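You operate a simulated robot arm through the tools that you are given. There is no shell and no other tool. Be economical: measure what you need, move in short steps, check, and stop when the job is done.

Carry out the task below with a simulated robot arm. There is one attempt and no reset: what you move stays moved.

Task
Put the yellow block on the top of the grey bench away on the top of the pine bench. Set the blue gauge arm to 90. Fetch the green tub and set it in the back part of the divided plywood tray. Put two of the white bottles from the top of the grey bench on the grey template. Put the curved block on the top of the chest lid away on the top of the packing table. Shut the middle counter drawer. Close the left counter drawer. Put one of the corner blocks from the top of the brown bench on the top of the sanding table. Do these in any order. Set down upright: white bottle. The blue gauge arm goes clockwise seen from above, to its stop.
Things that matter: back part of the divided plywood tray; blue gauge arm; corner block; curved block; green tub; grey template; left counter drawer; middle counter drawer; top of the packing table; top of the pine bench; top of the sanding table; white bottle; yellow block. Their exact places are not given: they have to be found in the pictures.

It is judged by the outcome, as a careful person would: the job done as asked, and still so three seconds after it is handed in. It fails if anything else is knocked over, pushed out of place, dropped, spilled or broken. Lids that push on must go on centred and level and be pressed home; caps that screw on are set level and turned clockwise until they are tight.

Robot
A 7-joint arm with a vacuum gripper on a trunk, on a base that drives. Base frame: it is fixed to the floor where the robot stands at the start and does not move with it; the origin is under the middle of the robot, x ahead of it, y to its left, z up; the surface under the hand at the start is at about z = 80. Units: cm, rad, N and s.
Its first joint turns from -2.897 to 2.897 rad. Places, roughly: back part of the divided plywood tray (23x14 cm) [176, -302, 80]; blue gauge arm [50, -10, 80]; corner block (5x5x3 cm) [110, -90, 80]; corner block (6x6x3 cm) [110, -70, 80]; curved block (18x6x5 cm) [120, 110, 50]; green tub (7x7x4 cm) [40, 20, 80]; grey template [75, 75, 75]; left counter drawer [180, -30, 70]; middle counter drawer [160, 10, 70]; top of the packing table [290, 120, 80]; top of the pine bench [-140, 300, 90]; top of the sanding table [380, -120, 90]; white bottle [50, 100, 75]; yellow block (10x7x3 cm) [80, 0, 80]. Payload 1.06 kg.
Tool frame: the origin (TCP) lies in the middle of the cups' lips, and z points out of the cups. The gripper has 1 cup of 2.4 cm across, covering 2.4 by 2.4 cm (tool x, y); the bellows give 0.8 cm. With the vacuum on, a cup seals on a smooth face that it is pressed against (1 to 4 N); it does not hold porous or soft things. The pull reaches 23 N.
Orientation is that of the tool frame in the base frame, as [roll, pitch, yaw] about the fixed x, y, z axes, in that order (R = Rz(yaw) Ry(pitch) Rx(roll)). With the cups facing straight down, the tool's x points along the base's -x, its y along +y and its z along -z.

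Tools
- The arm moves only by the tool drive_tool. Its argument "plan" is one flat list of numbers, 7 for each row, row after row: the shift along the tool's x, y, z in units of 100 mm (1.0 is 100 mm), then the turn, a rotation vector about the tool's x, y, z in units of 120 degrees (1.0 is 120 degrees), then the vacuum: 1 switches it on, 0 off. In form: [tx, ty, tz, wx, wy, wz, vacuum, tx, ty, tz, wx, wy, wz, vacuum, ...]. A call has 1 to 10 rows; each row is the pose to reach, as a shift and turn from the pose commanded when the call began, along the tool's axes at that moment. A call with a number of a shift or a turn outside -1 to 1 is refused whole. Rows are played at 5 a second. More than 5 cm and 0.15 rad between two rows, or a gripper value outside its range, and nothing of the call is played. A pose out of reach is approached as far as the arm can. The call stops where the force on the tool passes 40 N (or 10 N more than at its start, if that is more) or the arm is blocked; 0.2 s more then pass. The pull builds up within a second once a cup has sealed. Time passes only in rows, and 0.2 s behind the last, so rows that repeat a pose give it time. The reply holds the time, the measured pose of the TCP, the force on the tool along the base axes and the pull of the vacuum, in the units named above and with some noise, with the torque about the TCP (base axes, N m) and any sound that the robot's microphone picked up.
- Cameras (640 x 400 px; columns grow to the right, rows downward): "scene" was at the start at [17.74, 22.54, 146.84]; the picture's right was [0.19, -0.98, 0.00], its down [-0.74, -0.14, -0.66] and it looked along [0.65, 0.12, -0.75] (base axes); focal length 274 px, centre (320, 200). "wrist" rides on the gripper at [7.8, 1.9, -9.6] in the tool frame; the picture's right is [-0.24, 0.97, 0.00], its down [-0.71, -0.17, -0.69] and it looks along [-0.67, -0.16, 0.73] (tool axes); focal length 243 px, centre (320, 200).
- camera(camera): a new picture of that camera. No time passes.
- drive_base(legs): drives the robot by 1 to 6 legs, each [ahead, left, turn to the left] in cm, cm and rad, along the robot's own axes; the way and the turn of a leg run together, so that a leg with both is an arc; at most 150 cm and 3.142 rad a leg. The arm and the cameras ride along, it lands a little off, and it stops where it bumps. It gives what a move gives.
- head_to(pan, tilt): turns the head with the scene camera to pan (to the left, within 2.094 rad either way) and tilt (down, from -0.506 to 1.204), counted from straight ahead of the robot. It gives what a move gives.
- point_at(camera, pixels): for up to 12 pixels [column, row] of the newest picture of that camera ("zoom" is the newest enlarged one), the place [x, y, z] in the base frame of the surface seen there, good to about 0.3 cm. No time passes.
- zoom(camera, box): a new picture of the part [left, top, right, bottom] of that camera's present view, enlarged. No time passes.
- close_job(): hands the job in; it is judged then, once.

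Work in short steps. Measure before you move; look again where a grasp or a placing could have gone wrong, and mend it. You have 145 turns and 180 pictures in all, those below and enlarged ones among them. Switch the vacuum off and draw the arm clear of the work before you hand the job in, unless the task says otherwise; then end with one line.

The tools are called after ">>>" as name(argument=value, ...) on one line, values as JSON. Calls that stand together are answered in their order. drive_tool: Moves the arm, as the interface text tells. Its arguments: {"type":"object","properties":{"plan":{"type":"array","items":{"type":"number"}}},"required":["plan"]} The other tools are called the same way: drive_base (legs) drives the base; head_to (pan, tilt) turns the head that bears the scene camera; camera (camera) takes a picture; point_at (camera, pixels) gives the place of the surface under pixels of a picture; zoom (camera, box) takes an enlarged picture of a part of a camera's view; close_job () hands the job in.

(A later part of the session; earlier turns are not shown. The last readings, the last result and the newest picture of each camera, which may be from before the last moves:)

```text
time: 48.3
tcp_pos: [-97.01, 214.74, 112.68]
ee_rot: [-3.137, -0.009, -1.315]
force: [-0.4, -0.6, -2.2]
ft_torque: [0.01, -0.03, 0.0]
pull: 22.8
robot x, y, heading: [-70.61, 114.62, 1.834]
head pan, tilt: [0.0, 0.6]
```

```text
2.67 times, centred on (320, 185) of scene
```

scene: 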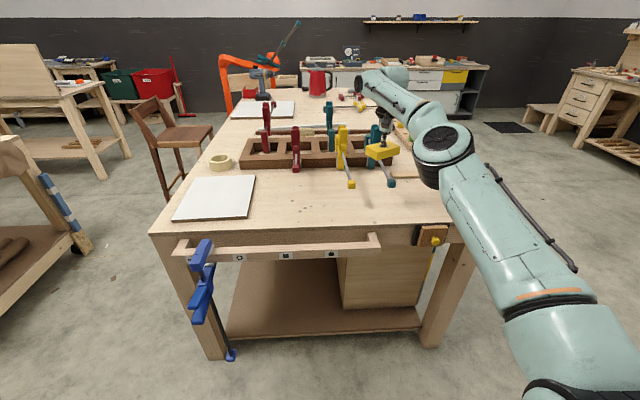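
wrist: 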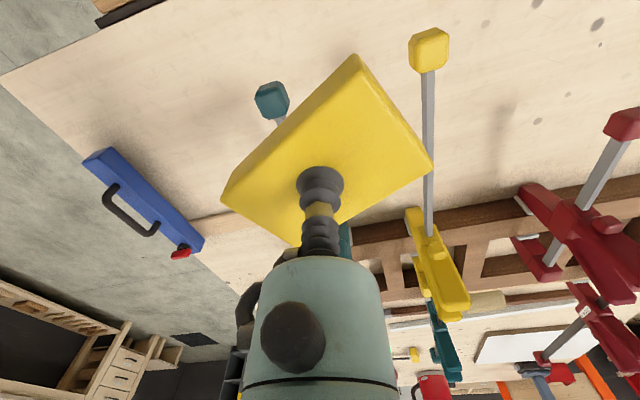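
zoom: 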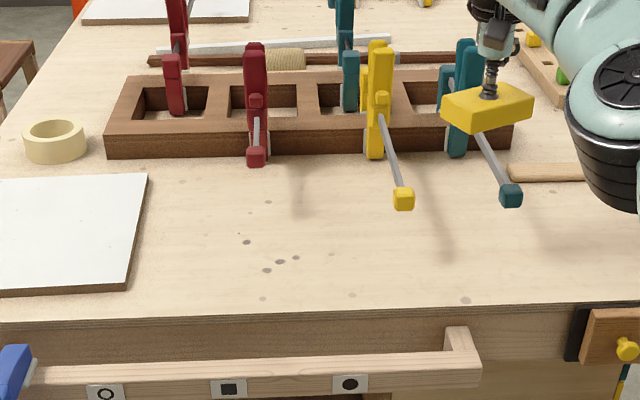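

Target (-118,206). I shift the base 22.5 left, 2.9 back.

>>> drive_base(legs=[[-2.9, 22.5, 0]])

>>> drive_tool(plan=[0, 0, 0.4, 0, 0, 0, 1, 0, 0, 0.8, 0, 0, 0, 1, 0, 0, 1, 0, 0, 0, 1])

>>> camera(camera="wrist")

>>> camera(camera="scene")

```text
time: 50.0
tcp_pos: [-117.18, 206.38, 112.7]
ee_rot: [-3.138, -0.008, -1.316]
force: [0.2, 0.5, -2.1]
ft_torque: [0.0, -0.01, 0.0]
pull: 22.6
robot x, y, heading: [-90.34, 106.45, 1.83]
head pan, tilt: [0.0, 0.6]
```

```text
time: 50.8
tcp_pos: [-116.82, 206.26, 102.55]
ee_rot: [-3.135, -0.007, -1.315]
force: [0.1, -0.7, -2.0]
ft_torque: [0.0, 0.0, -0.01]
pull: 23.2
robot x, y, heading: [-91.14, 106.34, 1.824]
head pan, tilt: [0.0, 0.6]
```

```text
142 pictures are left
```

wrist: 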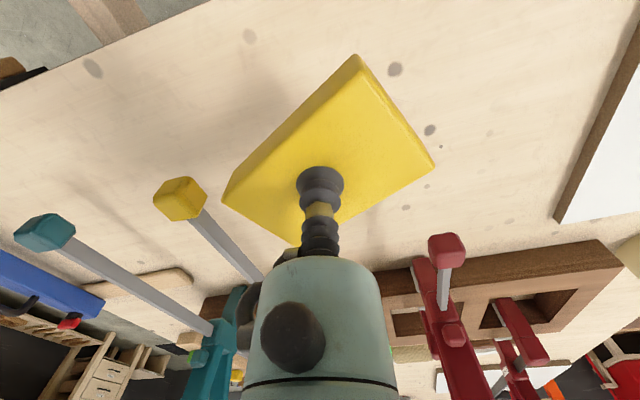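

```text
141 pictures are left
```

scene: 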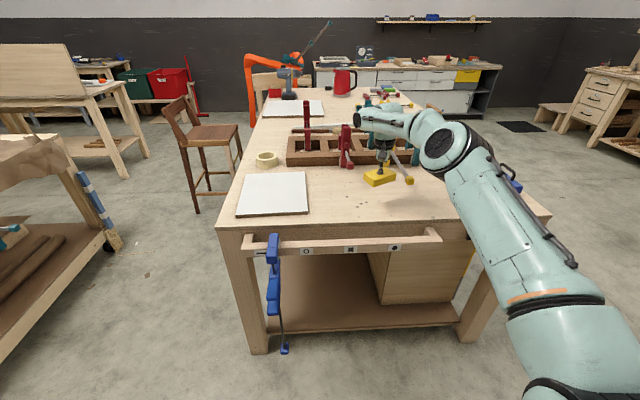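

Clear of handles. I descend in small steps to touch.

>>> drive_tool(plan=[0, 0, 0.3, 0, 0, 0, 1, 0, 0, 0.6, 0, 0, 0, 1, 0, 0, 0.9, 0, 0, 0, 1, 0, 0, 1, 0, 0, 0, 1])

>>> drive_tool(plan=[0, 0, 0.05, 0, 0, 0, 1, 0, 0, 0.1, 0, 0, 0, 1, 0, 0, 0.15, 0, 0, 0, 1, 0, 0, 0.18, 0, 0, 0, 1])

```text
time: 51.8
tcp_pos: [-116.88, 206.26, 92.8]
ee_rot: [-3.137, -0.006, -1.315]
force: [0.2, 0.1, -2.2]
ft_torque: [0.03, 0.0, -0.03]
pull: 22.3
robot x, y, heading: [-90.78, 106.28, 1.828]
head pan, tilt: [0.0, 0.6]
```

```text
time: 52.8
tcp_pos: [-116.92, 206.24, 91.07]
ee_rot: [-3.137, -0.008, -1.317]
force: [-0.1, -0.3, -1.2]
ft_torque: [-0.03, 0.0, 0.01]
pull: 22.5
robot x, y, heading: [-90.37, 106.43, 1.826]
head pan, tilt: [0.0, 0.6]
```

Not touching yet; a few more small steps down.

>>> drive_tool(plan=[0, 0, 0.03, 0, 0, 0, 1, 0, 0, 0.05, 0, 0, 0, 1, 0, 0, 0.07, 0, 0, 0, 1])

```text
time: 53.6
tcp_pos: [-116.88, 206.29, 90.3]
ee_rot: [-3.134, -0.007, -1.316]
force: [0.0, 0.2, 19.5]
ft_torque: [0.04, 0.03, -0.11]
pull: 22.9
robot x, y, heading: [-91.2, 106.31, 1.829]
head pan, tilt: [0.0, 0.6]
```

Touching (19.5 N). Release, wait, and rise slowly.

>>> drive_tool(plan=[0, 0, -0.02, 0, 0, 0, 0, 0, 0, -0.02, 0, 0, 0, 0, 0, 0, -0.02, 0, 0, 0, 0, 0, 0, -0.02, 0, 0, 0, 0, 0, 0, -0.1, 0, 0, 0, 0, 0, 0, -0.4, 0, 0, 0, 0, 0, 0, -0.8, 0, 0, 0, 0])

>>> drive_tool(plan=[0, 0, -0.5, 0, 0, 0, 0, 0, 0, -1, 0, 0, 0, 0])

>>> camera(camera="wrist")

```text
time: 55.2
tcp_pos: [-116.84, 206.42, 98.18]
ee_rot: [-3.136, -0.009, -1.316]
force: [0.9, 0.5, 0.0]
ft_torque: [-0.02, 0.0, 0.01]
pull: 0.0
robot x, y, heading: [-90.89, 106.4, 1.83]
head pan, tilt: [0.0, 0.6]
```

```text
time: 55.8
tcp_pos: [-117.07, 206.53, 108.44]
ee_rot: [-3.135, -0.009, -1.315]
force: [-0.1, 0.1, 0.1]
ft_torque: [0.0, 0.07, 0.01]
pull: 0.0
robot x, y, heading: [-90.62, 106.06, 1.831]
head pan, tilt: [0.0, 0.6]
```

```text
140 pictures are left
```

wrist: 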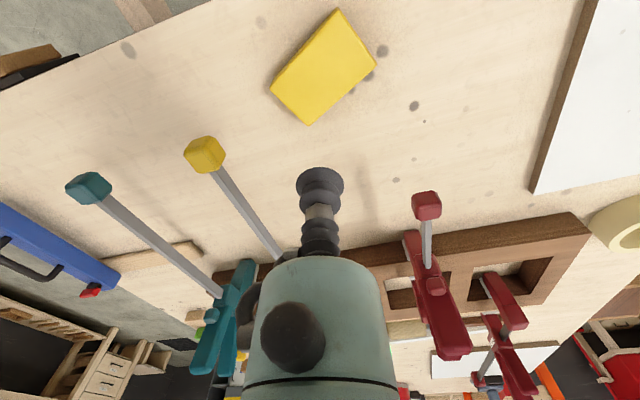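

Yellow block is well set. Next the bottles: I raise the arm and drive around to the left end of the grey bench.

>>> drive_tool(plan=[0, 0, -0.5, 0, 0, 0, 0, 0, 0, -1, 0, 0, 0, 0])

>>> drive_base(legs=[[-40, 0, 0], [0, 0, -1.83], [0, 125, 0], [65, 0, 0]])

>>> head_to(pan=-0.5, tilt=0.55)

>>> camera(camera="scene")

>>> head_to(pan=-1.3, tilt=0.6)

>>> camera(camera="scene")

```text
time: 56.4
tcp_pos: [-116.67, 206.16, 114.66]
ee_rot: [-3.137, -0.007, -1.319]
force: [-1.2, 0.1, 0.2]
ft_torque: [0.0, -0.02, 0.03]
pull: 0.0
out of reach, approached as far as the arm can: row 1, 2
robot x, y, heading: [-91.05, 106.81, 1.83]
head pan, tilt: [0.0, 0.6]
```

```text
time: 68.0
tcp_pos: [19.86, 184.93, 114.06]
ee_rot: [-3.109, -0.008, -3.026]
force: [0.2, -0.5, -0.8]
ft_torque: [0.0, 0.0, 0.04]
pull: 0.0
robot x, y, heading: [-82.17, 169.7, 0.115]
head pan, tilt: [0.0, 0.6]
stopped in leg 3: the robot was blocked; the commanded pose is now the measured one
```

```text
time: 68.9
tcp_pos: [19.97, 184.4, 114.1]
ee_rot: [-3.114, -0.007, -3.027]
force: [-0.1, 0.3, 0.4]
ft_torque: [0.0, 0.01, 0.01]
pull: 0.1
robot x, y, heading: [-81.86, 169.95, 0.111]
head pan, tilt: [-0.499, 0.55]
```

```text
139 pictures are left
```

scene: 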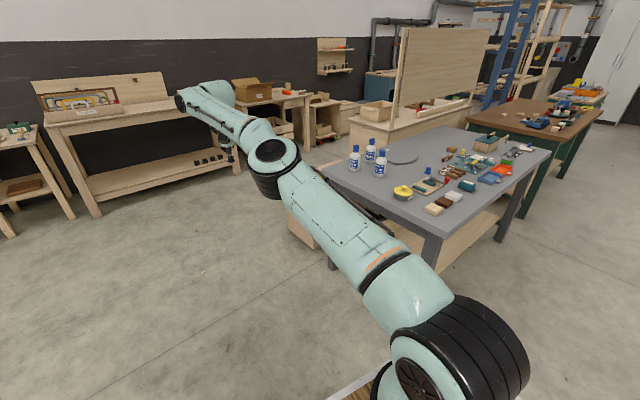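

```text
time: 70.0
tcp_pos: [20.0, 184.53, 114.13]
ee_rot: [-3.112, -0.006, -3.028]
force: [-0.2, -0.5, 0.7]
ft_torque: [-0.03, -0.01, -0.02]
pull: 0.0
robot x, y, heading: [-81.98, 169.79, 0.116]
head pan, tilt: [-1.3, 0.6]
```

```text
138 pictures are left
```

scene: 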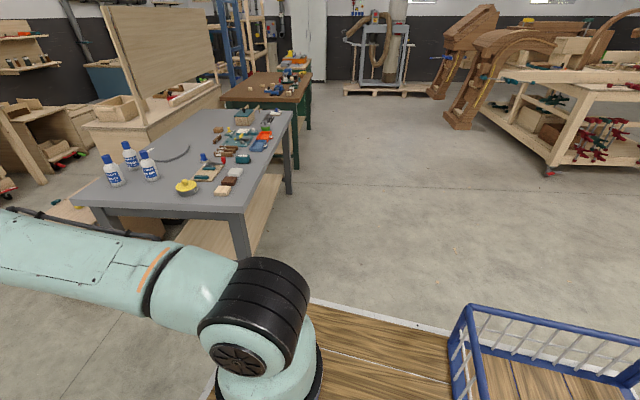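

The basket corner touched the pine bench's front rail. I sidestep away, drive forward, turn toward the bench's end, and look at both benches.

>>> drive_base(legs=[[0, -5, 0], [70, 0, 0], [0, 0, -1.684]])

>>> head_to(pan=-2.0, tilt=0.4)

>>> camera(camera="scene")

>>> head_to(pan=0.4, tilt=0.7)

>>> camera(camera="scene")

```text
time: 78.4
tcp_pos: [-10.03, 69.83, 114.21]
ee_rot: [-3.114, -0.008, 1.566]
force: [-0.4, 0.8, -0.1]
ft_torque: [-0.04, -0.03, 0.05]
pull: 0.0
robot x, y, heading: [-12.54, 172.74, -1.57]
head pan, tilt: [-1.3, 0.6]
```

```text
time: 79.5
tcp_pos: [-10.06, 69.91, 114.06]
ee_rot: [-3.11, -0.006, 1.568]
force: [-0.6, -0.3, -0.1]
ft_torque: [0.03, 0.03, -0.01]
pull: 0.0
robot x, y, heading: [-12.75, 172.35, -1.574]
head pan, tilt: [-2.0, 0.4]
```

```text
137 pictures are left
```

scene: 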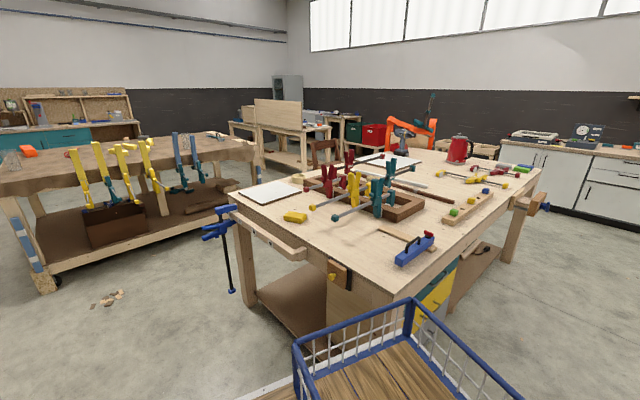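

```text
time: 81.7
tcp_pos: [-10.0, 69.94, 114.23]
ee_rot: [-3.113, -0.006, 1.568]
force: [0.1, 0.3, -0.2]
ft_torque: [-0.03, -0.02, 0.0]
pull: 0.2
robot x, y, heading: [-12.77, 172.65, -1.574]
head pan, tilt: [0.4, 0.7]
```

```text
136 pictures are left
```

scene: 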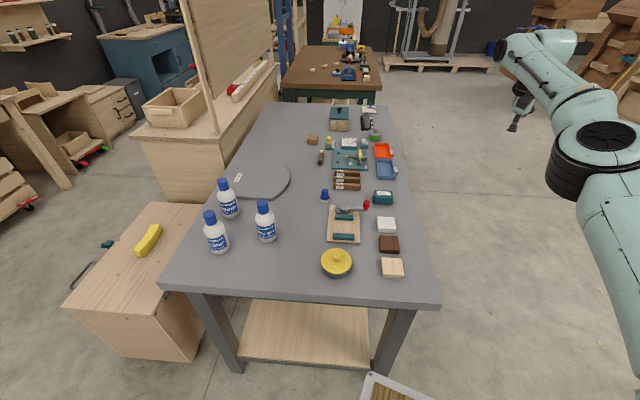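

The view is good. I measure bottle caps, template, and the curved block on the chest.

>>> point_at(camera="scene", pixels=[[222, 182], [208, 214], [262, 205], [218, 250], [267, 240], [230, 215], [265, 165], [240, 185], [285, 180], [265, 195], [148, 238], [185, 285]])

>>> zoom(camera="scene", box=[80, 150, 320, 300])

```text
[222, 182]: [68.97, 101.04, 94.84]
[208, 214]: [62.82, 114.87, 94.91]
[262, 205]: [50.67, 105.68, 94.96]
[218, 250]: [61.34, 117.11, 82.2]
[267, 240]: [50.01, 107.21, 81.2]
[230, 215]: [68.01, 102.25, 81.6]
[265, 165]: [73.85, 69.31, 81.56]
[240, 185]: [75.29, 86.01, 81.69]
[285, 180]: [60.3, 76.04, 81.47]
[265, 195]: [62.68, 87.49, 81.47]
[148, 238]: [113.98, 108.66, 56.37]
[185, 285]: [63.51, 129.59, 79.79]
```

```text
2.67 times, centred on (200, 225) of scene
```

zoom: 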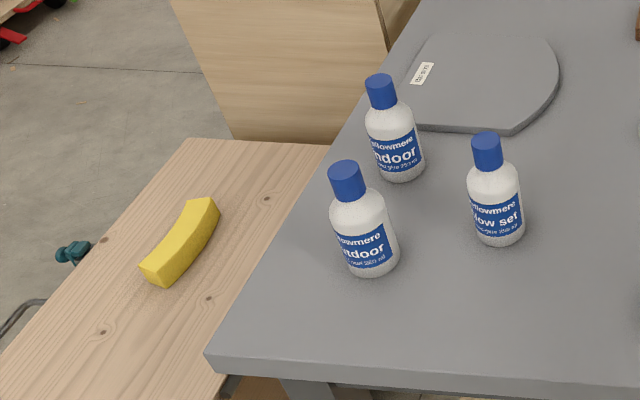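

I shift the base to about (55,187) so bottles and template are both in reach.

>>> drive_base(legs=[[-14, 0, 0], [0, 68, 0]])

>>> head_to(pan=0.0, tilt=0.85)

>>> camera(camera="scene")

>>> camera(camera="wrist")

```text
time: 86.4
tcp_pos: [59.94, 84.54, 114.18]
ee_rot: [-3.111, -0.007, 1.579]
force: [0.6, -0.2, 0.2]
ft_torque: [-0.01, 0.04, 0.0]
pull: 0.0
robot x, y, heading: [56.0, 187.21, -1.562]
head pan, tilt: [0.4, 0.7]
```

```text
time: 87.3
tcp_pos: [60.06, 84.55, 114.2]
ee_rot: [-3.112, -0.008, 1.579]
force: [-0.6, -0.4, 0.3]
ft_torque: [0.0, 0.03, 0.0]
pull: 0.1
robot x, y, heading: [56.38, 187.45, -1.56]
head pan, tilt: [0.0, 0.85]
```

```text
134 pictures are left
```

scene: 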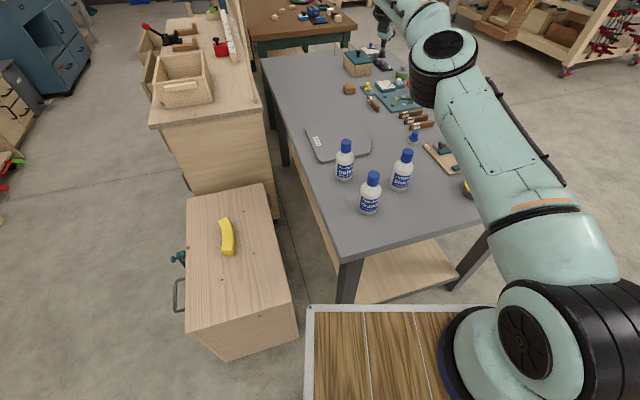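

```text
133 pictures are left
```

wrist: 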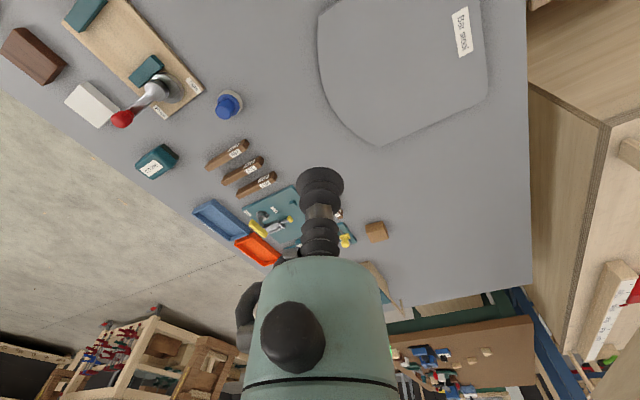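

I zoom on the bottles for cap centres, and measure the template outline in the wrist view.

>>> point_at(camera="wrist", pixels=[[323, 20], [320, 80], [382, 145], [487, 100], [475, 10], [400, 70]])

>>> zoom(camera="scene", box=[296, 120, 436, 220])

```text
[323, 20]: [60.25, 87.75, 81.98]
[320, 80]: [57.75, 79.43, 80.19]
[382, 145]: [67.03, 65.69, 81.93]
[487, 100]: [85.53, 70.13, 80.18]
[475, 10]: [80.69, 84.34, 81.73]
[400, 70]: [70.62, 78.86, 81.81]
```

```text
4.00 times, centred on (366, 170) of scene
```

zoom: 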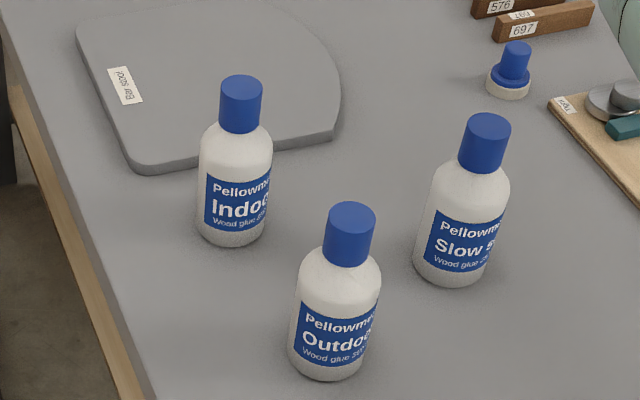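

>>> point_at(camera="zoom", pixels=[[242, 84], [242, 78], [225, 84], [258, 86], [489, 122], [350, 212], [140, 165], [330, 130], [85, 50], [230, 20], [335, 80], [180, 110]])

```text
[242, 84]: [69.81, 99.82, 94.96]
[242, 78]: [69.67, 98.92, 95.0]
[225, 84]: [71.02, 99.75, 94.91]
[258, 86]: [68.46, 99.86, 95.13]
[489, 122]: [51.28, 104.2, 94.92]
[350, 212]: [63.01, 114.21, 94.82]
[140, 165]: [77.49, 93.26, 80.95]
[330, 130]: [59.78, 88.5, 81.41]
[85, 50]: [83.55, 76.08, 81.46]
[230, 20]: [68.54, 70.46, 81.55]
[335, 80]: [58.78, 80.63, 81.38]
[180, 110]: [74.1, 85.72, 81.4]
```

Caps: Indoor (69.75,99.7), Slow set (51.3,104.4), z 95. Template spots: (74,82) and (64.5,78). I level the tool and go above the Indoor cap.

>>> drive_tool(plan=[0.4, 0.25, 0, -0.014, 0, 0, 0, 0.76, 0.48, 0, -0.014, 0, 0, 0])

>>> drive_tool(plan=[0.4, 0.25, 0, 0, 0, 0, 0, 0.75, 0.48, 0, 0, 0, 0, 0, 0.75, 0.48, 0.5, 0, 0, 0, 0, 0.75, 0.48, 1, 0, 0, 0, 0])

>>> zoom(camera="wrist", box=[220, 80, 420, 240])

>>> zoom(camera="scene", box=[280, 80, 440, 220])

```text
time: 87.9
tcp_pos: [64.16, 92.11, 114.12]
ee_rot: [3.137, -0.001, 1.568]
force: [-2.1, -0.4, -0.8]
ft_torque: [0.0, -0.29, 0.0]
pull: 0.1
out of reach, approached as far as the arm can: row 1
robot x, y, heading: [56.36, 187.67, -1.559]
head pan, tilt: [0.0, 0.85]
```

```text
time: 88.9
tcp_pos: [69.63, 99.79, 103.95]
ee_rot: [3.14, -0.008, 1.579]
force: [-0.2, 0.1, 0.3]
ft_torque: [0.01, -0.01, 0.0]
pull: 0.3
robot x, y, heading: [56.01, 187.31, -1.56]
head pan, tilt: [0.0, 0.85]
```

```text
2.50 times, centred on (320, 160) of wrist
```

zoom: 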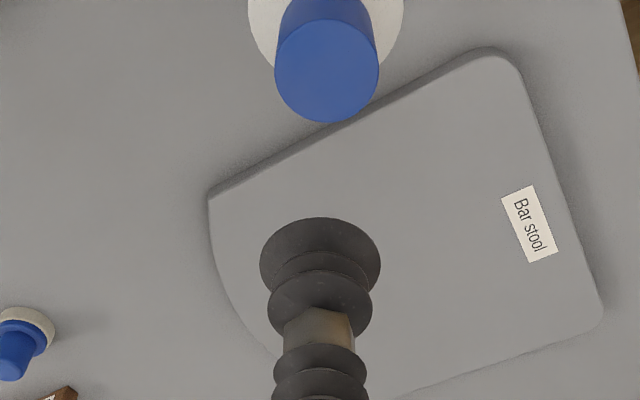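

```text
2.86 times, centred on (360, 150) of scene
```

zoom: 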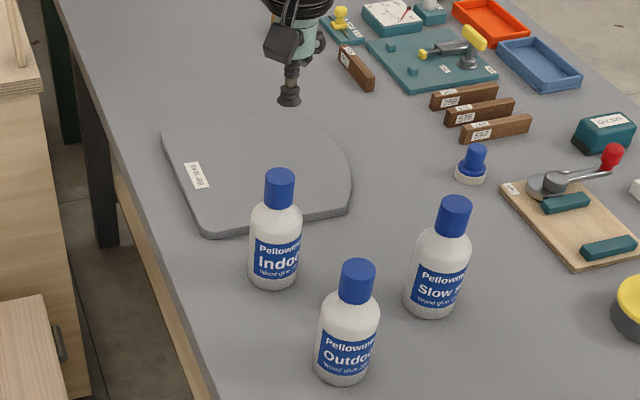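

Aligned above the cap. I descend and press gently with the vacuum on.

>>> drive_tool(plan=[0, 0, 0.4, 0, 0, 0, 0, 0, 0, 0.75, 0, 0, 0, 0, 0, 0, 0.86, 0, 0, 0, 1, 0, 0, 0.9, 0, 0, 0, 1, 0, 0, 0.93, 0, 0, 0, 1, 0, 0, 0.93, 0, 0, 0, 1, 0, 0, 0.93, 0, 0, 0, 1])

```text
time: 90.5
tcp_pos: [69.44, 99.98, 94.71]
ee_rot: [-3.141, -0.006, 1.58]
force: [-1.6, 2.6, 13.0]
ft_torque: [0.02, 0.04, 0.01]
pull: 22.5
robot x, y, heading: [56.19, 187.92, -1.562]
head pan, tilt: [0.0, 0.85]
```

Sealed. Lift 7 cm and carry to above (74,82).

>>> drive_tool(plan=[0, 0, -0.2, 0, 0, 0, 1, 0, 0, -0.5, 0, 0, 0, 1, 0, 0, -0.7, 0, 0, 0, 1, -0.3, 0.08, -0.7, 0, 0, 0, 1, -0.6, 0.15, -0.7, 0, 0, 0, 1, -0.9, 0.22, -0.7, 0, 0, 0, 1])

>>> drive_tool(plan=[-0.3, 0.08, 0, 0, 0, 0, 1, -0.6, 0.15, 0, 0, 0, 0, 1, -0.88, 0.22, 0, 0, 0, 0, 1, -0.88, 0.22, 0.3, 0, 0, 0, 1])

>>> zoom(camera="scene", box=[280, 80, 440, 220])

```text
time: 91.9
tcp_pos: [71.82, 91.02, 102.05]
ee_rot: [3.141, -0.007, 1.58]
force: [0.5, -0.6, -2.4]
ft_torque: [0.01, 0.03, 0.0]
pull: 22.5
robot x, y, heading: [56.02, 187.62, -1.56]
head pan, tilt: [0.0, 0.85]
```

```text
time: 92.9
tcp_pos: [73.19, 85.97, 100.21]
ee_rot: [-3.137, -0.02, 1.581]
force: [0.2, 0.7, -1.5]
ft_torque: [0.02, 0.05, -0.02]
pull: 22.7
out of reach, approached as far as the arm can: row 2, 3, 4
robot x, y, heading: [55.98, 187.67, -1.564]
head pan, tilt: [0.0, 0.85]
```

```text
2.86 times, centred on (360, 150) of scene
```

zoom: 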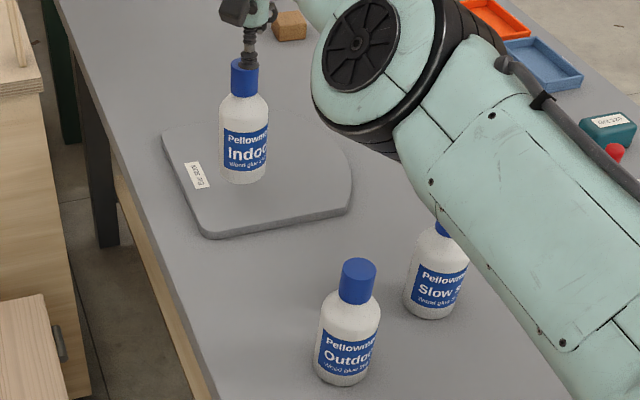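

Reach ended at y≈86. Before driving the base forward I check how high the forearm is above the Slow set bottle.

>>> point_at(camera="zoom", pixels=[[340, 120], [385, 150], [420, 190], [440, 225], [480, 270], [350, 100]])

>>> camera(camera="wrist")

```text
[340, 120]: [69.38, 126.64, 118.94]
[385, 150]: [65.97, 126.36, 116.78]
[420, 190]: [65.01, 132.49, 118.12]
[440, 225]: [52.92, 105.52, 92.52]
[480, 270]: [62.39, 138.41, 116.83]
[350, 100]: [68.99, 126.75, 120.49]
```

```text
128 pictures are left
```

wrist: 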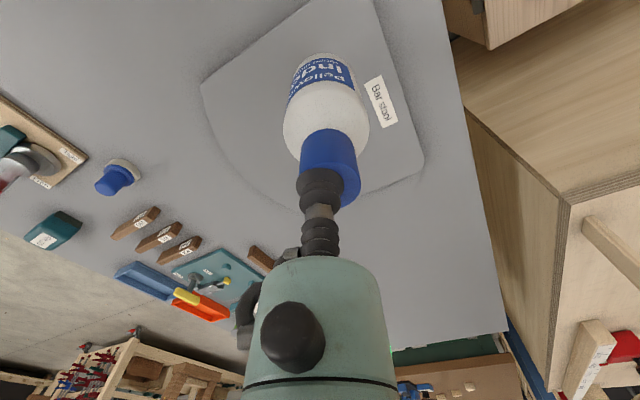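

Clearance is fine (forearm z≈117). I drive forward 5 cm so the bottle comes over the template middle.

>>> drive_base(legs=[[5, 0, 0]])

>>> camera(camera="wrist")

```text
time: 93.8
tcp_pos: [73.15, 80.89, 99.99]
ee_rot: [-3.134, -0.02, 1.582]
force: [0.4, 0.0, -1.9]
ft_torque: [0.05, 0.03, -0.01]
pull: 23.2
robot x, y, heading: [56.28, 182.69, -1.561]
head pan, tilt: [0.0, 0.85]
```

```text
127 pictures are left
```

wrist: 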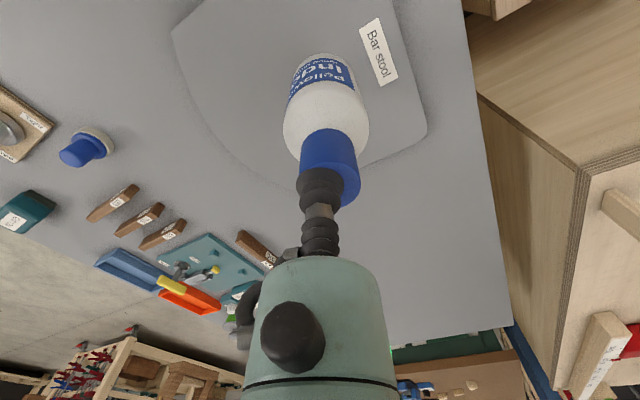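

I lower carefully, first 2 cm, watching for drift.

>>> drive_tool(plan=[0, 0, 0.1, 0, 0, 0, 1, 0, 0, 0.2, 0, 0, 0, 1])

```text
time: 94.4
tcp_pos: [73.06, 80.91, 98.11]
ee_rot: [-3.135, -0.021, 1.583]
force: [-0.2, -0.3, -2.0]
ft_torque: [0.07, 0.04, 0.02]
pull: 23.1
robot x, y, heading: [56.14, 182.77, -1.565]
head pan, tilt: [0.0, 0.85]
```

No drift. I lower to contact.

>>> drive_tool(plan=[0, 0, 0.08, 0, 0, 0, 1, 0, 0, 0.15, 0, 0, 0, 1, 0, 0, 0.19, 0, 0, 0, 1, 0, 0, 0.22, 0, 0, 0, 1])

```text
time: 95.4
tcp_pos: [73.03, 81.07, 96.05]
ee_rot: [-3.136, -0.016, 1.58]
force: [-3.5, 4.0, 18.7]
ft_torque: [0.0, 0.04, 0.05]
pull: 23.0
robot x, y, heading: [56.29, 182.45, -1.561]
head pan, tilt: [0.0, 0.85]
```

Contact. Release, wait, and rise straight.

>>> drive_tool(plan=[0, 0, -0.03, 0, 0, 0, 0, 0, 0, -0.03, 0, 0, 0, 0, 0, 0, -0.03, 0, 0, 0, 0, 0, 0, -0.03, 0, 0, 0, 0, 0, 0, -0.03, 0, 0, 0, 0, 0, 0, -0.12, 0, 0, 0, 0, 0, 0, -0.3, 0, 0, 0, 0, 0, 0, -0.6, 0, 0, 0, 0])

>>> camera(camera="scene")

```text
time: 97.2
tcp_pos: [73.2, 80.96, 101.94]
ee_rot: [-3.135, -0.02, 1.581]
force: [0.1, 0.4, 0.4]
ft_torque: [0.0, 0.04, -0.01]
pull: 0.0
robot x, y, heading: [55.81, 182.24, -1.563]
head pan, tilt: [0.0, 0.85]
```

```text
126 pictures are left
```

scene: 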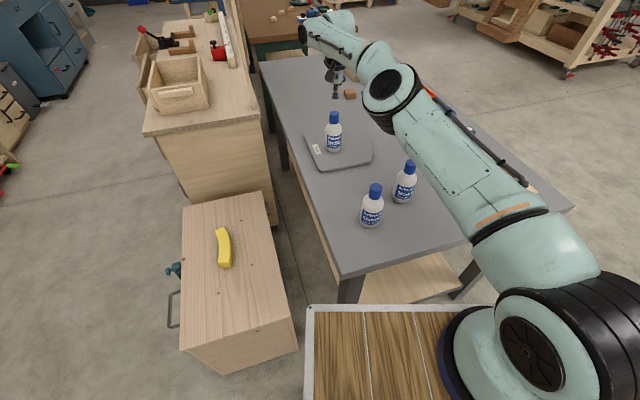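

Bottle one stands upright on the template. Next I go to the Slow set bottle cap (51.3,104.4).

>>> drive_tool(plan=[0.26, -0.24, -0.2, -0.003, -0.009, 0, 0, 0.52, -0.48, -0.2, -0.003, -0.009, 0, 0, 0.78, -0.727, -0.2, -0.003, -0.009, 0, 0])

>>> drive_tool(plan=[0.26, -0.24, 0, 0, 0, 0, 0, 0.52, -0.48, 0, 0, 0, 0, 0, 0.78, -0.727, 0, 0, 0, 0, 0])

>>> drive_tool(plan=[0.26, -0.24, 0, 0, 0, 0, 0, 0.52, -0.48, 0, 0, 0, 0, 0, 0.78, -0.727, 0, 0, 0, 0, 0])

>>> camera(camera="scene")

>>> camera(camera="wrist")

```text
time: 98.0
tcp_pos: [65.75, 88.94, 103.84]
ee_rot: [3.141, -0.001, 1.579]
force: [0.3, -0.4, -0.8]
ft_torque: [0.03, 0.01, 0.05]
pull: 0.1
robot x, y, heading: [55.96, 181.94, -1.556]
head pan, tilt: [0.0, 0.85]
```

```text
time: 98.8
tcp_pos: [58.76, 96.15, 103.89]
ee_rot: [-3.141, -0.002, 1.581]
force: [0.3, 0.8, -0.6]
ft_torque: [0.03, 0.01, 0.0]
pull: 0.0
robot x, y, heading: [55.86, 182.41, -1.56]
head pan, tilt: [0.0, 0.85]
```

```text
time: 99.6
tcp_pos: [51.2, 104.21, 104.03]
ee_rot: [-3.141, -0.002, 1.581]
force: [-0.4, 0.0, -0.7]
ft_torque: [0.02, 0.02, 0.01]
pull: 0.0
robot x, y, heading: [56.31, 182.5, -1.559]
head pan, tilt: [0.0, 0.85]
```

```text
125 pictures are left
```

scene: 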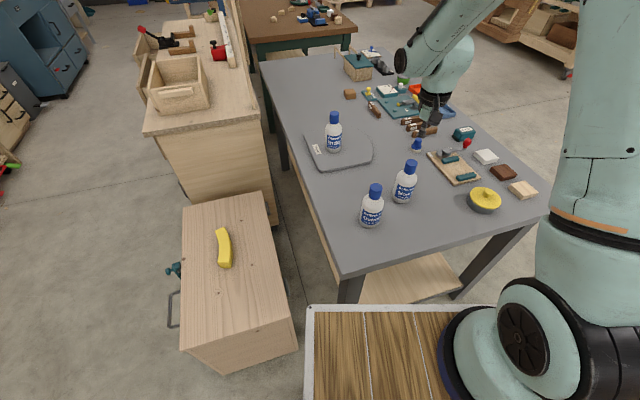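

```text
124 pictures are left
```

wrist: 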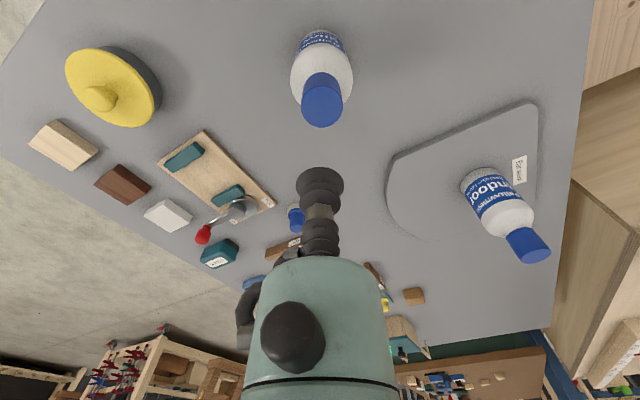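

Same geometry as for the first bottle; descend and press.

>>> drive_tool(plan=[0, 0, 0.4, 0, 0, 0, 0, 0, 0, 0.75, 0, 0, 0, 0, 0, 0, 0.86, 0, 0, 0, 1, 0, 0, 0.9, 0, 0, 0, 1, 0, 0, 0.93, 0, 0, 0, 1, 0, 0, 0.93, 0, 0, 0, 1, 0, 0, 0.93, 0, 0, 0, 1])

```text
time: 101.2
tcp_pos: [51.13, 104.14, 94.71]
ee_rot: [-3.142, -0.001, 1.581]
force: [-3.2, -3.1, 13.3]
ft_torque: [-0.02, 0.03, 0.01]
pull: 22.8
robot x, y, heading: [56.1, 182.58, -1.559]
head pan, tilt: [0.0, 0.85]
```

Sealed. Lift, drive base forward 4, then carry toward (63.5,78).

>>> drive_tool(plan=[0, 0, -0.2, 0, 0, 0, 1, 0, 0, -0.5, 0, 0, 0, 1, 0, 0, -0.7, 0, 0, 0, 1])

>>> drive_base(legs=[[4, 0, 0]])

>>> drive_tool(plan=[-0.25, 0.14, 0, 0, 0, 0, 1, -0.5, 0.28, 0, 0, 0, 0, 1, -0.73, 0.41, 0, 0, 0, 0, 1])

>>> drive_tool(plan=[-0.25, 0.14, 0, 0, 0, 0, 1, -0.5, 0.28, 0, 0, 0, 0, 1, -0.73, 0.41, 0, 0, 0, 0, 1])

>>> camera(camera="wrist")

>>> zoom(camera="scene", box=[280, 80, 440, 220])

```text
time: 102.0
tcp_pos: [51.04, 104.05, 101.77]
ee_rot: [-3.141, -0.002, 1.582]
force: [-0.4, 0.1, -2.0]
ft_torque: [-0.03, 0.05, -0.01]
pull: 23.5
robot x, y, heading: [55.72, 181.96, -1.559]
head pan, tilt: [0.0, 0.85]
```

```text
time: 102.9
tcp_pos: [50.99, 100.0, 101.8]
ee_rot: [-3.141, -0.001, 1.582]
force: [-0.1, -1.0, -2.3]
ft_torque: [-0.04, 0.08, 0.03]
pull: 22.5
robot x, y, heading: [56.18, 178.03, -1.556]
head pan, tilt: [0.0, 0.85]
```

```text
time: 103.7
tcp_pos: [55.18, 92.93, 101.74]
ee_rot: [3.142, 0.0, 1.58]
force: [0.1, 0.0, -2.0]
ft_torque: [-0.05, 0.06, 0.02]
pull: 23.3
robot x, y, heading: [56.47, 178.53, -1.559]
head pan, tilt: [0.0, 0.85]
```

```text
time: 104.5
tcp_pos: [59.33, 85.45, 101.9]
ee_rot: [-3.141, -0.004, 1.58]
force: [-0.6, -1.1, -2.4]
ft_torque: [-0.02, 0.08, 0.0]
pull: 23.0
robot x, y, heading: [56.32, 178.54, -1.559]
head pan, tilt: [0.0, 0.85]
```

```text
123 pictures are left
```

wrist: 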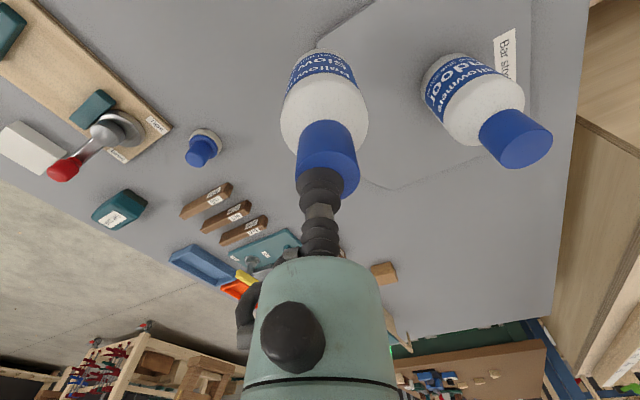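

```text
2.86 times, centred on (360, 150) of scene
```

zoom: 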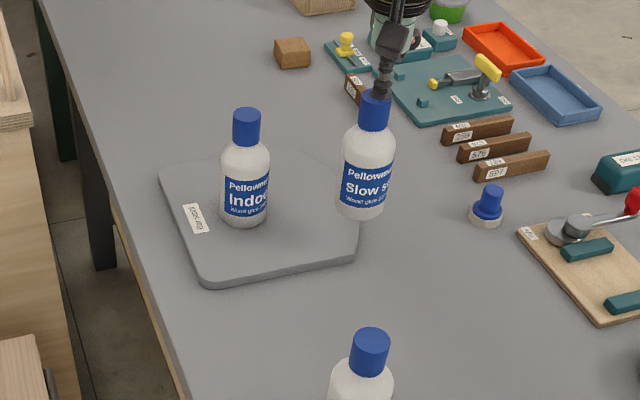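

Final shift to (64,78) and lower to just above contact.

>>> drive_tool(plan=[-0.25, 0.16, 0, 0, 0, 0, 1, -0.5, 0.32, 0, 0, 0, 0, 1, -0.74, 0.47, 0, 0, 0, 0, 1, -0.74, 0.47, 0.3, 0, 0, 0, 1, -0.74, 0.47, 0.5, 0, 0, 0, 1])

>>> zoom(camera="scene", box=[280, 80, 440, 220])

```text
time: 105.7
tcp_pos: [64.19, 78.36, 96.72]
ee_rot: [3.141, -0.001, 1.581]
force: [-0.6, 0.3, -2.3]
ft_torque: [0.01, 0.1, 0.0]
pull: 22.9
robot x, y, heading: [56.44, 178.54, -1.562]
head pan, tilt: [0.0, 0.85]
```

```text
2.86 times, centred on (360, 150) of scene
```

zoom: 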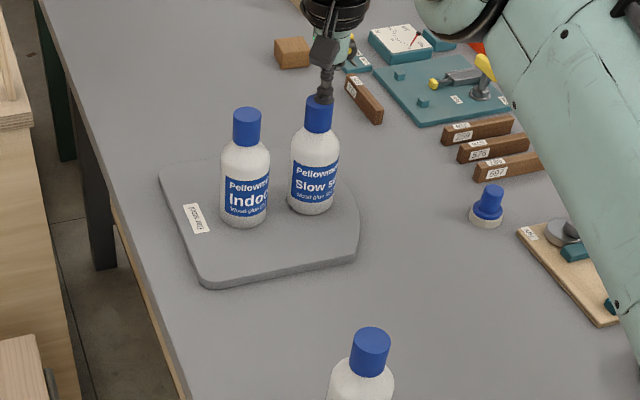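

Bottle is over the template. Lower to contact.

>>> drive_tool(plan=[0, 0, 0.03, 0, 0, 0, 1, 0, 0, 0.05, 0, 0, 0, 1, 0, 0, 0.07, 0, 0, 0, 1])

```text
time: 106.5
tcp_pos: [64.03, 78.16, 96.14]
ee_rot: [3.141, 0.001, 1.581]
force: [-4.1, -2.3, 17.2]
ft_torque: [0.03, 0.08, 0.01]
pull: 23.4
robot x, y, heading: [55.96, 178.28, -1.558]
head pan, tilt: [0.0, 0.85]
```

>>> drive_tool(plan=[0, 0, -0.03, 0, 0, 0, 0, 0, 0, -0.03, 0, 0, 0, 0, 0, 0, -0.03, 0, 0, 0, 0, 0, 0, -0.03, 0, 0, 0, 0, 0, 0, -0.03, 0, 0, 0, 0, 0, 0, -0.12, 0, 0, 0, 0, 0, 0, -0.3, 0, 0, 0, 0, 0, 0, -0.7, 0, 0, 0, 0])

>>> camera(camera="scene")

>>> camera(camera="wrist")

```text
time: 108.3
tcp_pos: [63.84, 78.16, 103.08]
ee_rot: [-3.141, -0.002, 1.582]
force: [-0.7, 0.4, -0.2]
ft_torque: [0.01, 0.02, 0.01]
pull: 0.0
robot x, y, heading: [56.2, 178.09, -1.56]
head pan, tilt: [0.0, 0.85]
```

```text
120 pictures are left
```

scene: 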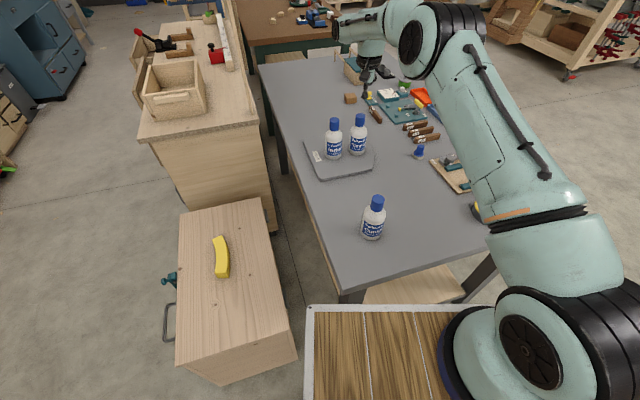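

```text
119 pictures are left
```

wrist: 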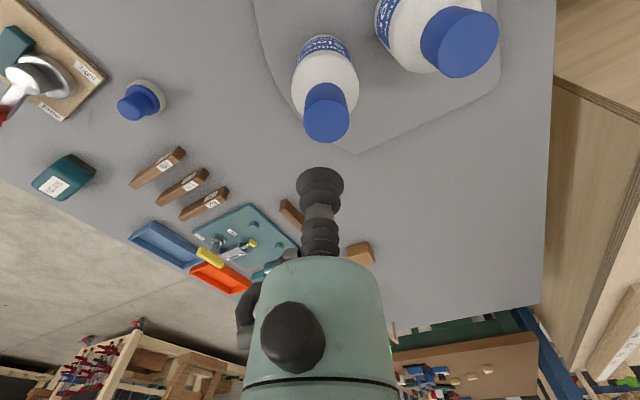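

Both bottles stand on the template. Next the curved block on the chest at (221,257): zoom and measure.

>>> zoom(camera="scene", box=[160, 190, 300, 390])

>>> point_at(camera="scene", pixels=[[218, 240], [222, 255], [223, 268], [178, 365], [290, 350], [268, 205], [183, 215], [200, 300], [264, 195], [140, 135], [345, 290]])

```text
2.00 times, centred on (230, 290) of scene
```

zoom: 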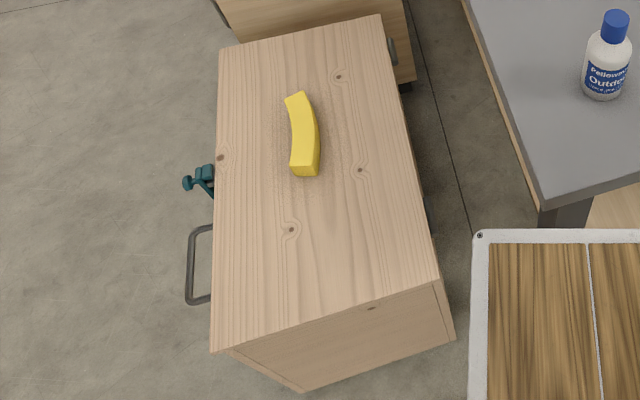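

```text
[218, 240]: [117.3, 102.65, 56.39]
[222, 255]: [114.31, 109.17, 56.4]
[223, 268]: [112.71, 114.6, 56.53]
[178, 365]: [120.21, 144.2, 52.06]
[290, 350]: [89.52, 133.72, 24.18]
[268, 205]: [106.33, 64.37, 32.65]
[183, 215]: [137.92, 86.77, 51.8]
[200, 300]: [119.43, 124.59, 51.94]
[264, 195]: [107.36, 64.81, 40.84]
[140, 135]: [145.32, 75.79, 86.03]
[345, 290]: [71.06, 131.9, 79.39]
```

Block top centre (114.3,109,56.4), lid z 52. I drive to about (116,200) so it is ahead of the arm.

>>> drive_base(legs=[[-22, 0, 0], [0, 54, 0]])

>>> camera(camera="scene")

>>> camera(camera="wrist")

```text
time: 112.7
tcp_pos: [119.21, 101.16, 103.08]
ee_rot: [3.141, -0.002, 1.587]
force: [-0.2, -0.7, -0.8]
ft_torque: [0.03, 0.0, -0.01]
pull: 0.1
robot x, y, heading: [110.48, 200.83, -1.552]
head pan, tilt: [0.0, 0.85]
```

```text
117 pictures are left
```

scene: 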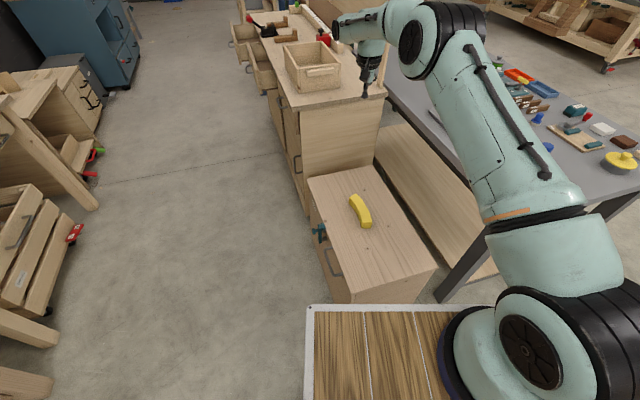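

```text
116 pictures are left
```

wrist: 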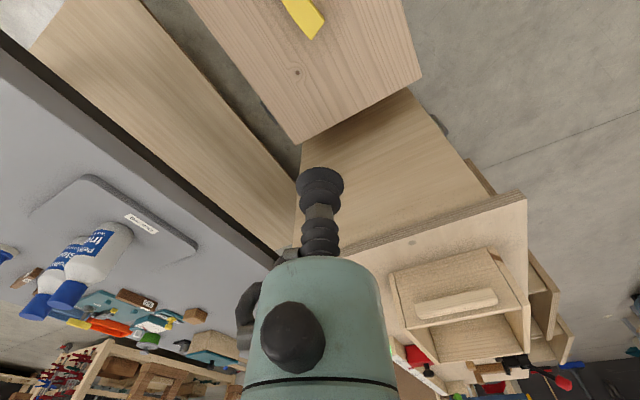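

I re-measure the block's top here before descending.

>>> zoom(camera="scene", box=[320, 170, 420, 250])

>>> point_at(camera="zoom", pixels=[[240, 205], [255, 260], [240, 245], [280, 240], [275, 310], [228, 175], [320, 300]])

```text
5.00 times, centred on (370, 210) of scene
```

zoom: 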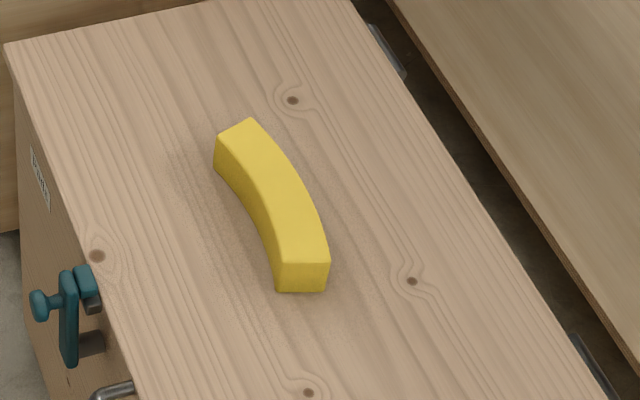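

```text
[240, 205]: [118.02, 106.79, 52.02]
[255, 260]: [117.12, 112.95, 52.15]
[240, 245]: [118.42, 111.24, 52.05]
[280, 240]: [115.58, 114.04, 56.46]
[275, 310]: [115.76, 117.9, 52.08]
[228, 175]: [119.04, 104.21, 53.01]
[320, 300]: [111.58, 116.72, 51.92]
```

I sample the top's mid-line precisely.

>>> point_at(camera="zoom", pixels=[[276, 190], [262, 195], [292, 185], [245, 140], [302, 250], [270, 175]])

```text
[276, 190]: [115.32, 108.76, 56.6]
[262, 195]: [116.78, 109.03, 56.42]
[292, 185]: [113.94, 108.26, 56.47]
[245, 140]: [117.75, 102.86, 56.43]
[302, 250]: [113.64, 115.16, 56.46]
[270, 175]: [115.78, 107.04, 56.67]
```

Aim (115.4,108.8,56.5). Move above and descend in stages.

>>> drive_tool(plan=[0.39, -0.18, 0, 0, 0, 0, 0, 0.77, -0.368, 0, 0, 0, 0, 0, 0.77, -0.368, 0.5, 0, 0, 0, 0, 0.77, -0.368, 1, 0, 0, 0, 0])

>>> drive_tool(plan=[0, 0, 0.5, 0, 0, 0, 0, 0, 0, 1, 0, 0, 0, 0])

>>> drive_tool(plan=[0, 0, 0.5, 0, 0, 0, 0, 0, 0, 1, 0, 0, 0, 0])

>>> camera(camera="wrist")

>>> camera(camera="scene")

```text
time: 113.7
tcp_pos: [115.06, 108.75, 92.76]
ee_rot: [3.141, 0.001, 1.588]
force: [0.1, 0.2, -0.8]
ft_torque: [0.02, -0.02, 0.02]
pull: 0.0
robot x, y, heading: [110.39, 201.13, -1.555]
head pan, tilt: [0.0, 0.85]
```

```text
time: 114.3
tcp_pos: [114.85, 108.65, 83.22]
ee_rot: [3.141, -0.001, 1.588]
force: [0.1, -0.1, 1.2]
ft_torque: [-0.02, -0.04, 0.04]
pull: 0.0
robot x, y, heading: [110.76, 200.93, -1.556]
head pan, tilt: [0.0, 0.85]
```

```text
time: 114.9
tcp_pos: [115.23, 108.55, 73.08]
ee_rot: [-3.141, 0.0, 1.588]
force: [-0.7, 0.7, 0.2]
ft_torque: [-0.02, 0.01, -0.06]
pull: 0.1
robot x, y, heading: [110.12, 201.42, -1.552]
head pan, tilt: [0.0, 0.85]
```

```text
114 pictures are left
```

wrist: 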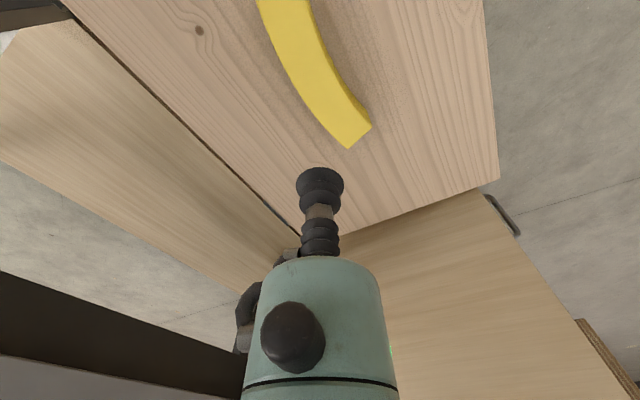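

```text
113 pictures are left
```

scene: 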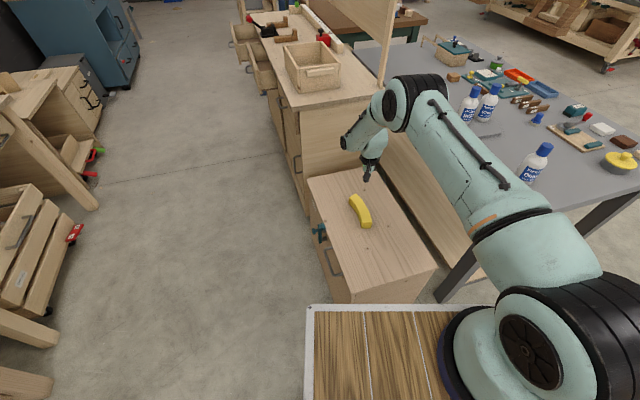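

All clear. Continue down to 2 cm above, then press with vacuum.

>>> drive_tool(plan=[0, 0, 0.5, 0, 0, 0, 0, 0, 0, 1, 0, 0, 0, 0])

>>> drive_tool(plan=[0, 0, 0.4, 0, 0, 0, 0, 0, 0, 0.55, 0, 0, 0, 1, 0, 0, 0.64, 0, 0, 0, 1, 0, 0, 0.67, 0, 0, 0, 1, 0, 0, 0.7, 0, 0, 0, 1, 0, 0, 0.7, 0, 0, 0, 1, 0, 0, 0.7, 0, 0, 0, 1])

```text
time: 115.5
tcp_pos: [115.51, 108.71, 63.08]
ee_rot: [-3.141, -0.001, 1.589]
force: [0.7, 0.2, 0.4]
ft_torque: [-0.01, 0.03, 0.0]
pull: 0.2
robot x, y, heading: [110.33, 200.99, -1.548]
head pan, tilt: [0.0, 0.85]
```

```text
time: 117.1
tcp_pos: [115.36, 108.93, 56.08]
ee_rot: [3.141, -0.001, 1.589]
force: [5.2, -2.5, 11.1]
ft_torque: [0.03, 0.04, -0.02]
pull: 22.6
robot x, y, heading: [110.43, 201.33, -1.557]
head pan, tilt: [0.0, 0.85]
```

Sealed. Lift straight up and look toward the packing table.

>>> drive_tool(plan=[0, 0, -0.3, 0, 0, 0, 1, 0, 0, -0.6, 0, 0, 0, 1, 0, 0, -1, 0, 0, 0, 1])

>>> drive_tool(plan=[0, 0, -0.4, 0, 0, 0, 1, 0, 0, -0.7, 0, 0, 0, 1, 0, 0, -1, 0, 0, 0, 1])

>>> drive_tool(plan=[0, 0, -0.4, 0, 0, 0, 1, 0, 0, -0.7, 0, 0, 0, 1, 0, 0, -1, 0, 0, 0, 1])

>>> drive_tool(plan=[0, 0, -0.4, 0, 0, 0, 1, 0, 0, -0.7, 0, 0, 0, 1, 0, 0, -1, 0, 0, 0, 1])

>>> drive_tool(plan=[0, 0, -0.4, 0, 0, 0, 1, 0, 0, -0.7, 0, 0, 0, 1, 0, 0, -1, 0, 0, 0, 1])

>>> head_to(pan=0.9, tilt=0.5)

>>> camera(camera="scene")

```text
time: 117.9
tcp_pos: [115.17, 109.13, 66.07]
ee_rot: [3.141, -0.001, 1.589]
force: [0.2, 0.0, -1.5]
ft_torque: [-0.04, -0.03, 0.06]
pull: 23.0
robot x, y, heading: [110.05, 201.55, -1.556]
head pan, tilt: [0.0, 0.85]
```

```text
time: 118.7
tcp_pos: [115.49, 108.82, 75.97]
ee_rot: [3.141, -0.002, 1.586]
force: [0.8, 0.7, -1.3]
ft_torque: [0.01, -0.01, -0.02]
pull: 23.3
robot x, y, heading: [110.62, 201.17, -1.555]
head pan, tilt: [0.0, 0.85]
```

```text
time: 119.5
tcp_pos: [115.25, 108.93, 86.07]
ee_rot: [-3.141, -0.002, 1.589]
force: [0.0, -0.2, -1.3]
ft_torque: [0.01, -0.03, -0.02]
pull: 22.9
robot x, y, heading: [110.43, 201.13, -1.552]
head pan, tilt: [0.0, 0.85]
```

```text
time: 120.3
tcp_pos: [115.36, 108.82, 96.02]
ee_rot: [3.14, -0.002, 1.589]
force: [1.1, -0.4, -2.5]
ft_torque: [0.03, -0.03, 0.02]
pull: 23.3
robot x, y, heading: [110.64, 201.13, -1.557]
head pan, tilt: [0.0, 0.85]
```

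```text
time: 121.1
tcp_pos: [115.28, 108.52, 105.87]
ee_rot: [-3.141, -0.002, 1.588]
force: [0.3, -0.7, -1.5]
ft_torque: [0.0, 0.0, -0.01]
pull: 22.7
robot x, y, heading: [110.21, 201.32, -1.555]
head pan, tilt: [0.0, 0.85]
```

```text
time: 122.3
tcp_pos: [115.18, 108.66, 105.82]
ee_rot: [-3.141, -0.001, 1.589]
force: [-0.4, -0.1, -1.3]
ft_torque: [0.0, 0.0, -0.01]
pull: 22.9
robot x, y, heading: [110.63, 201.16, -1.553]
head pan, tilt: [0.901, 0.499]
```

```text
112 pictures are left
```

scene: 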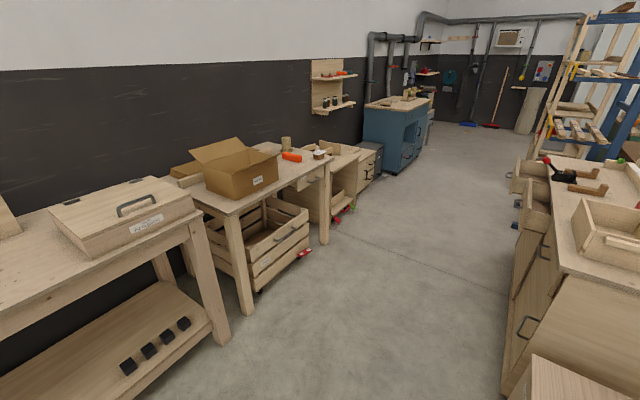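

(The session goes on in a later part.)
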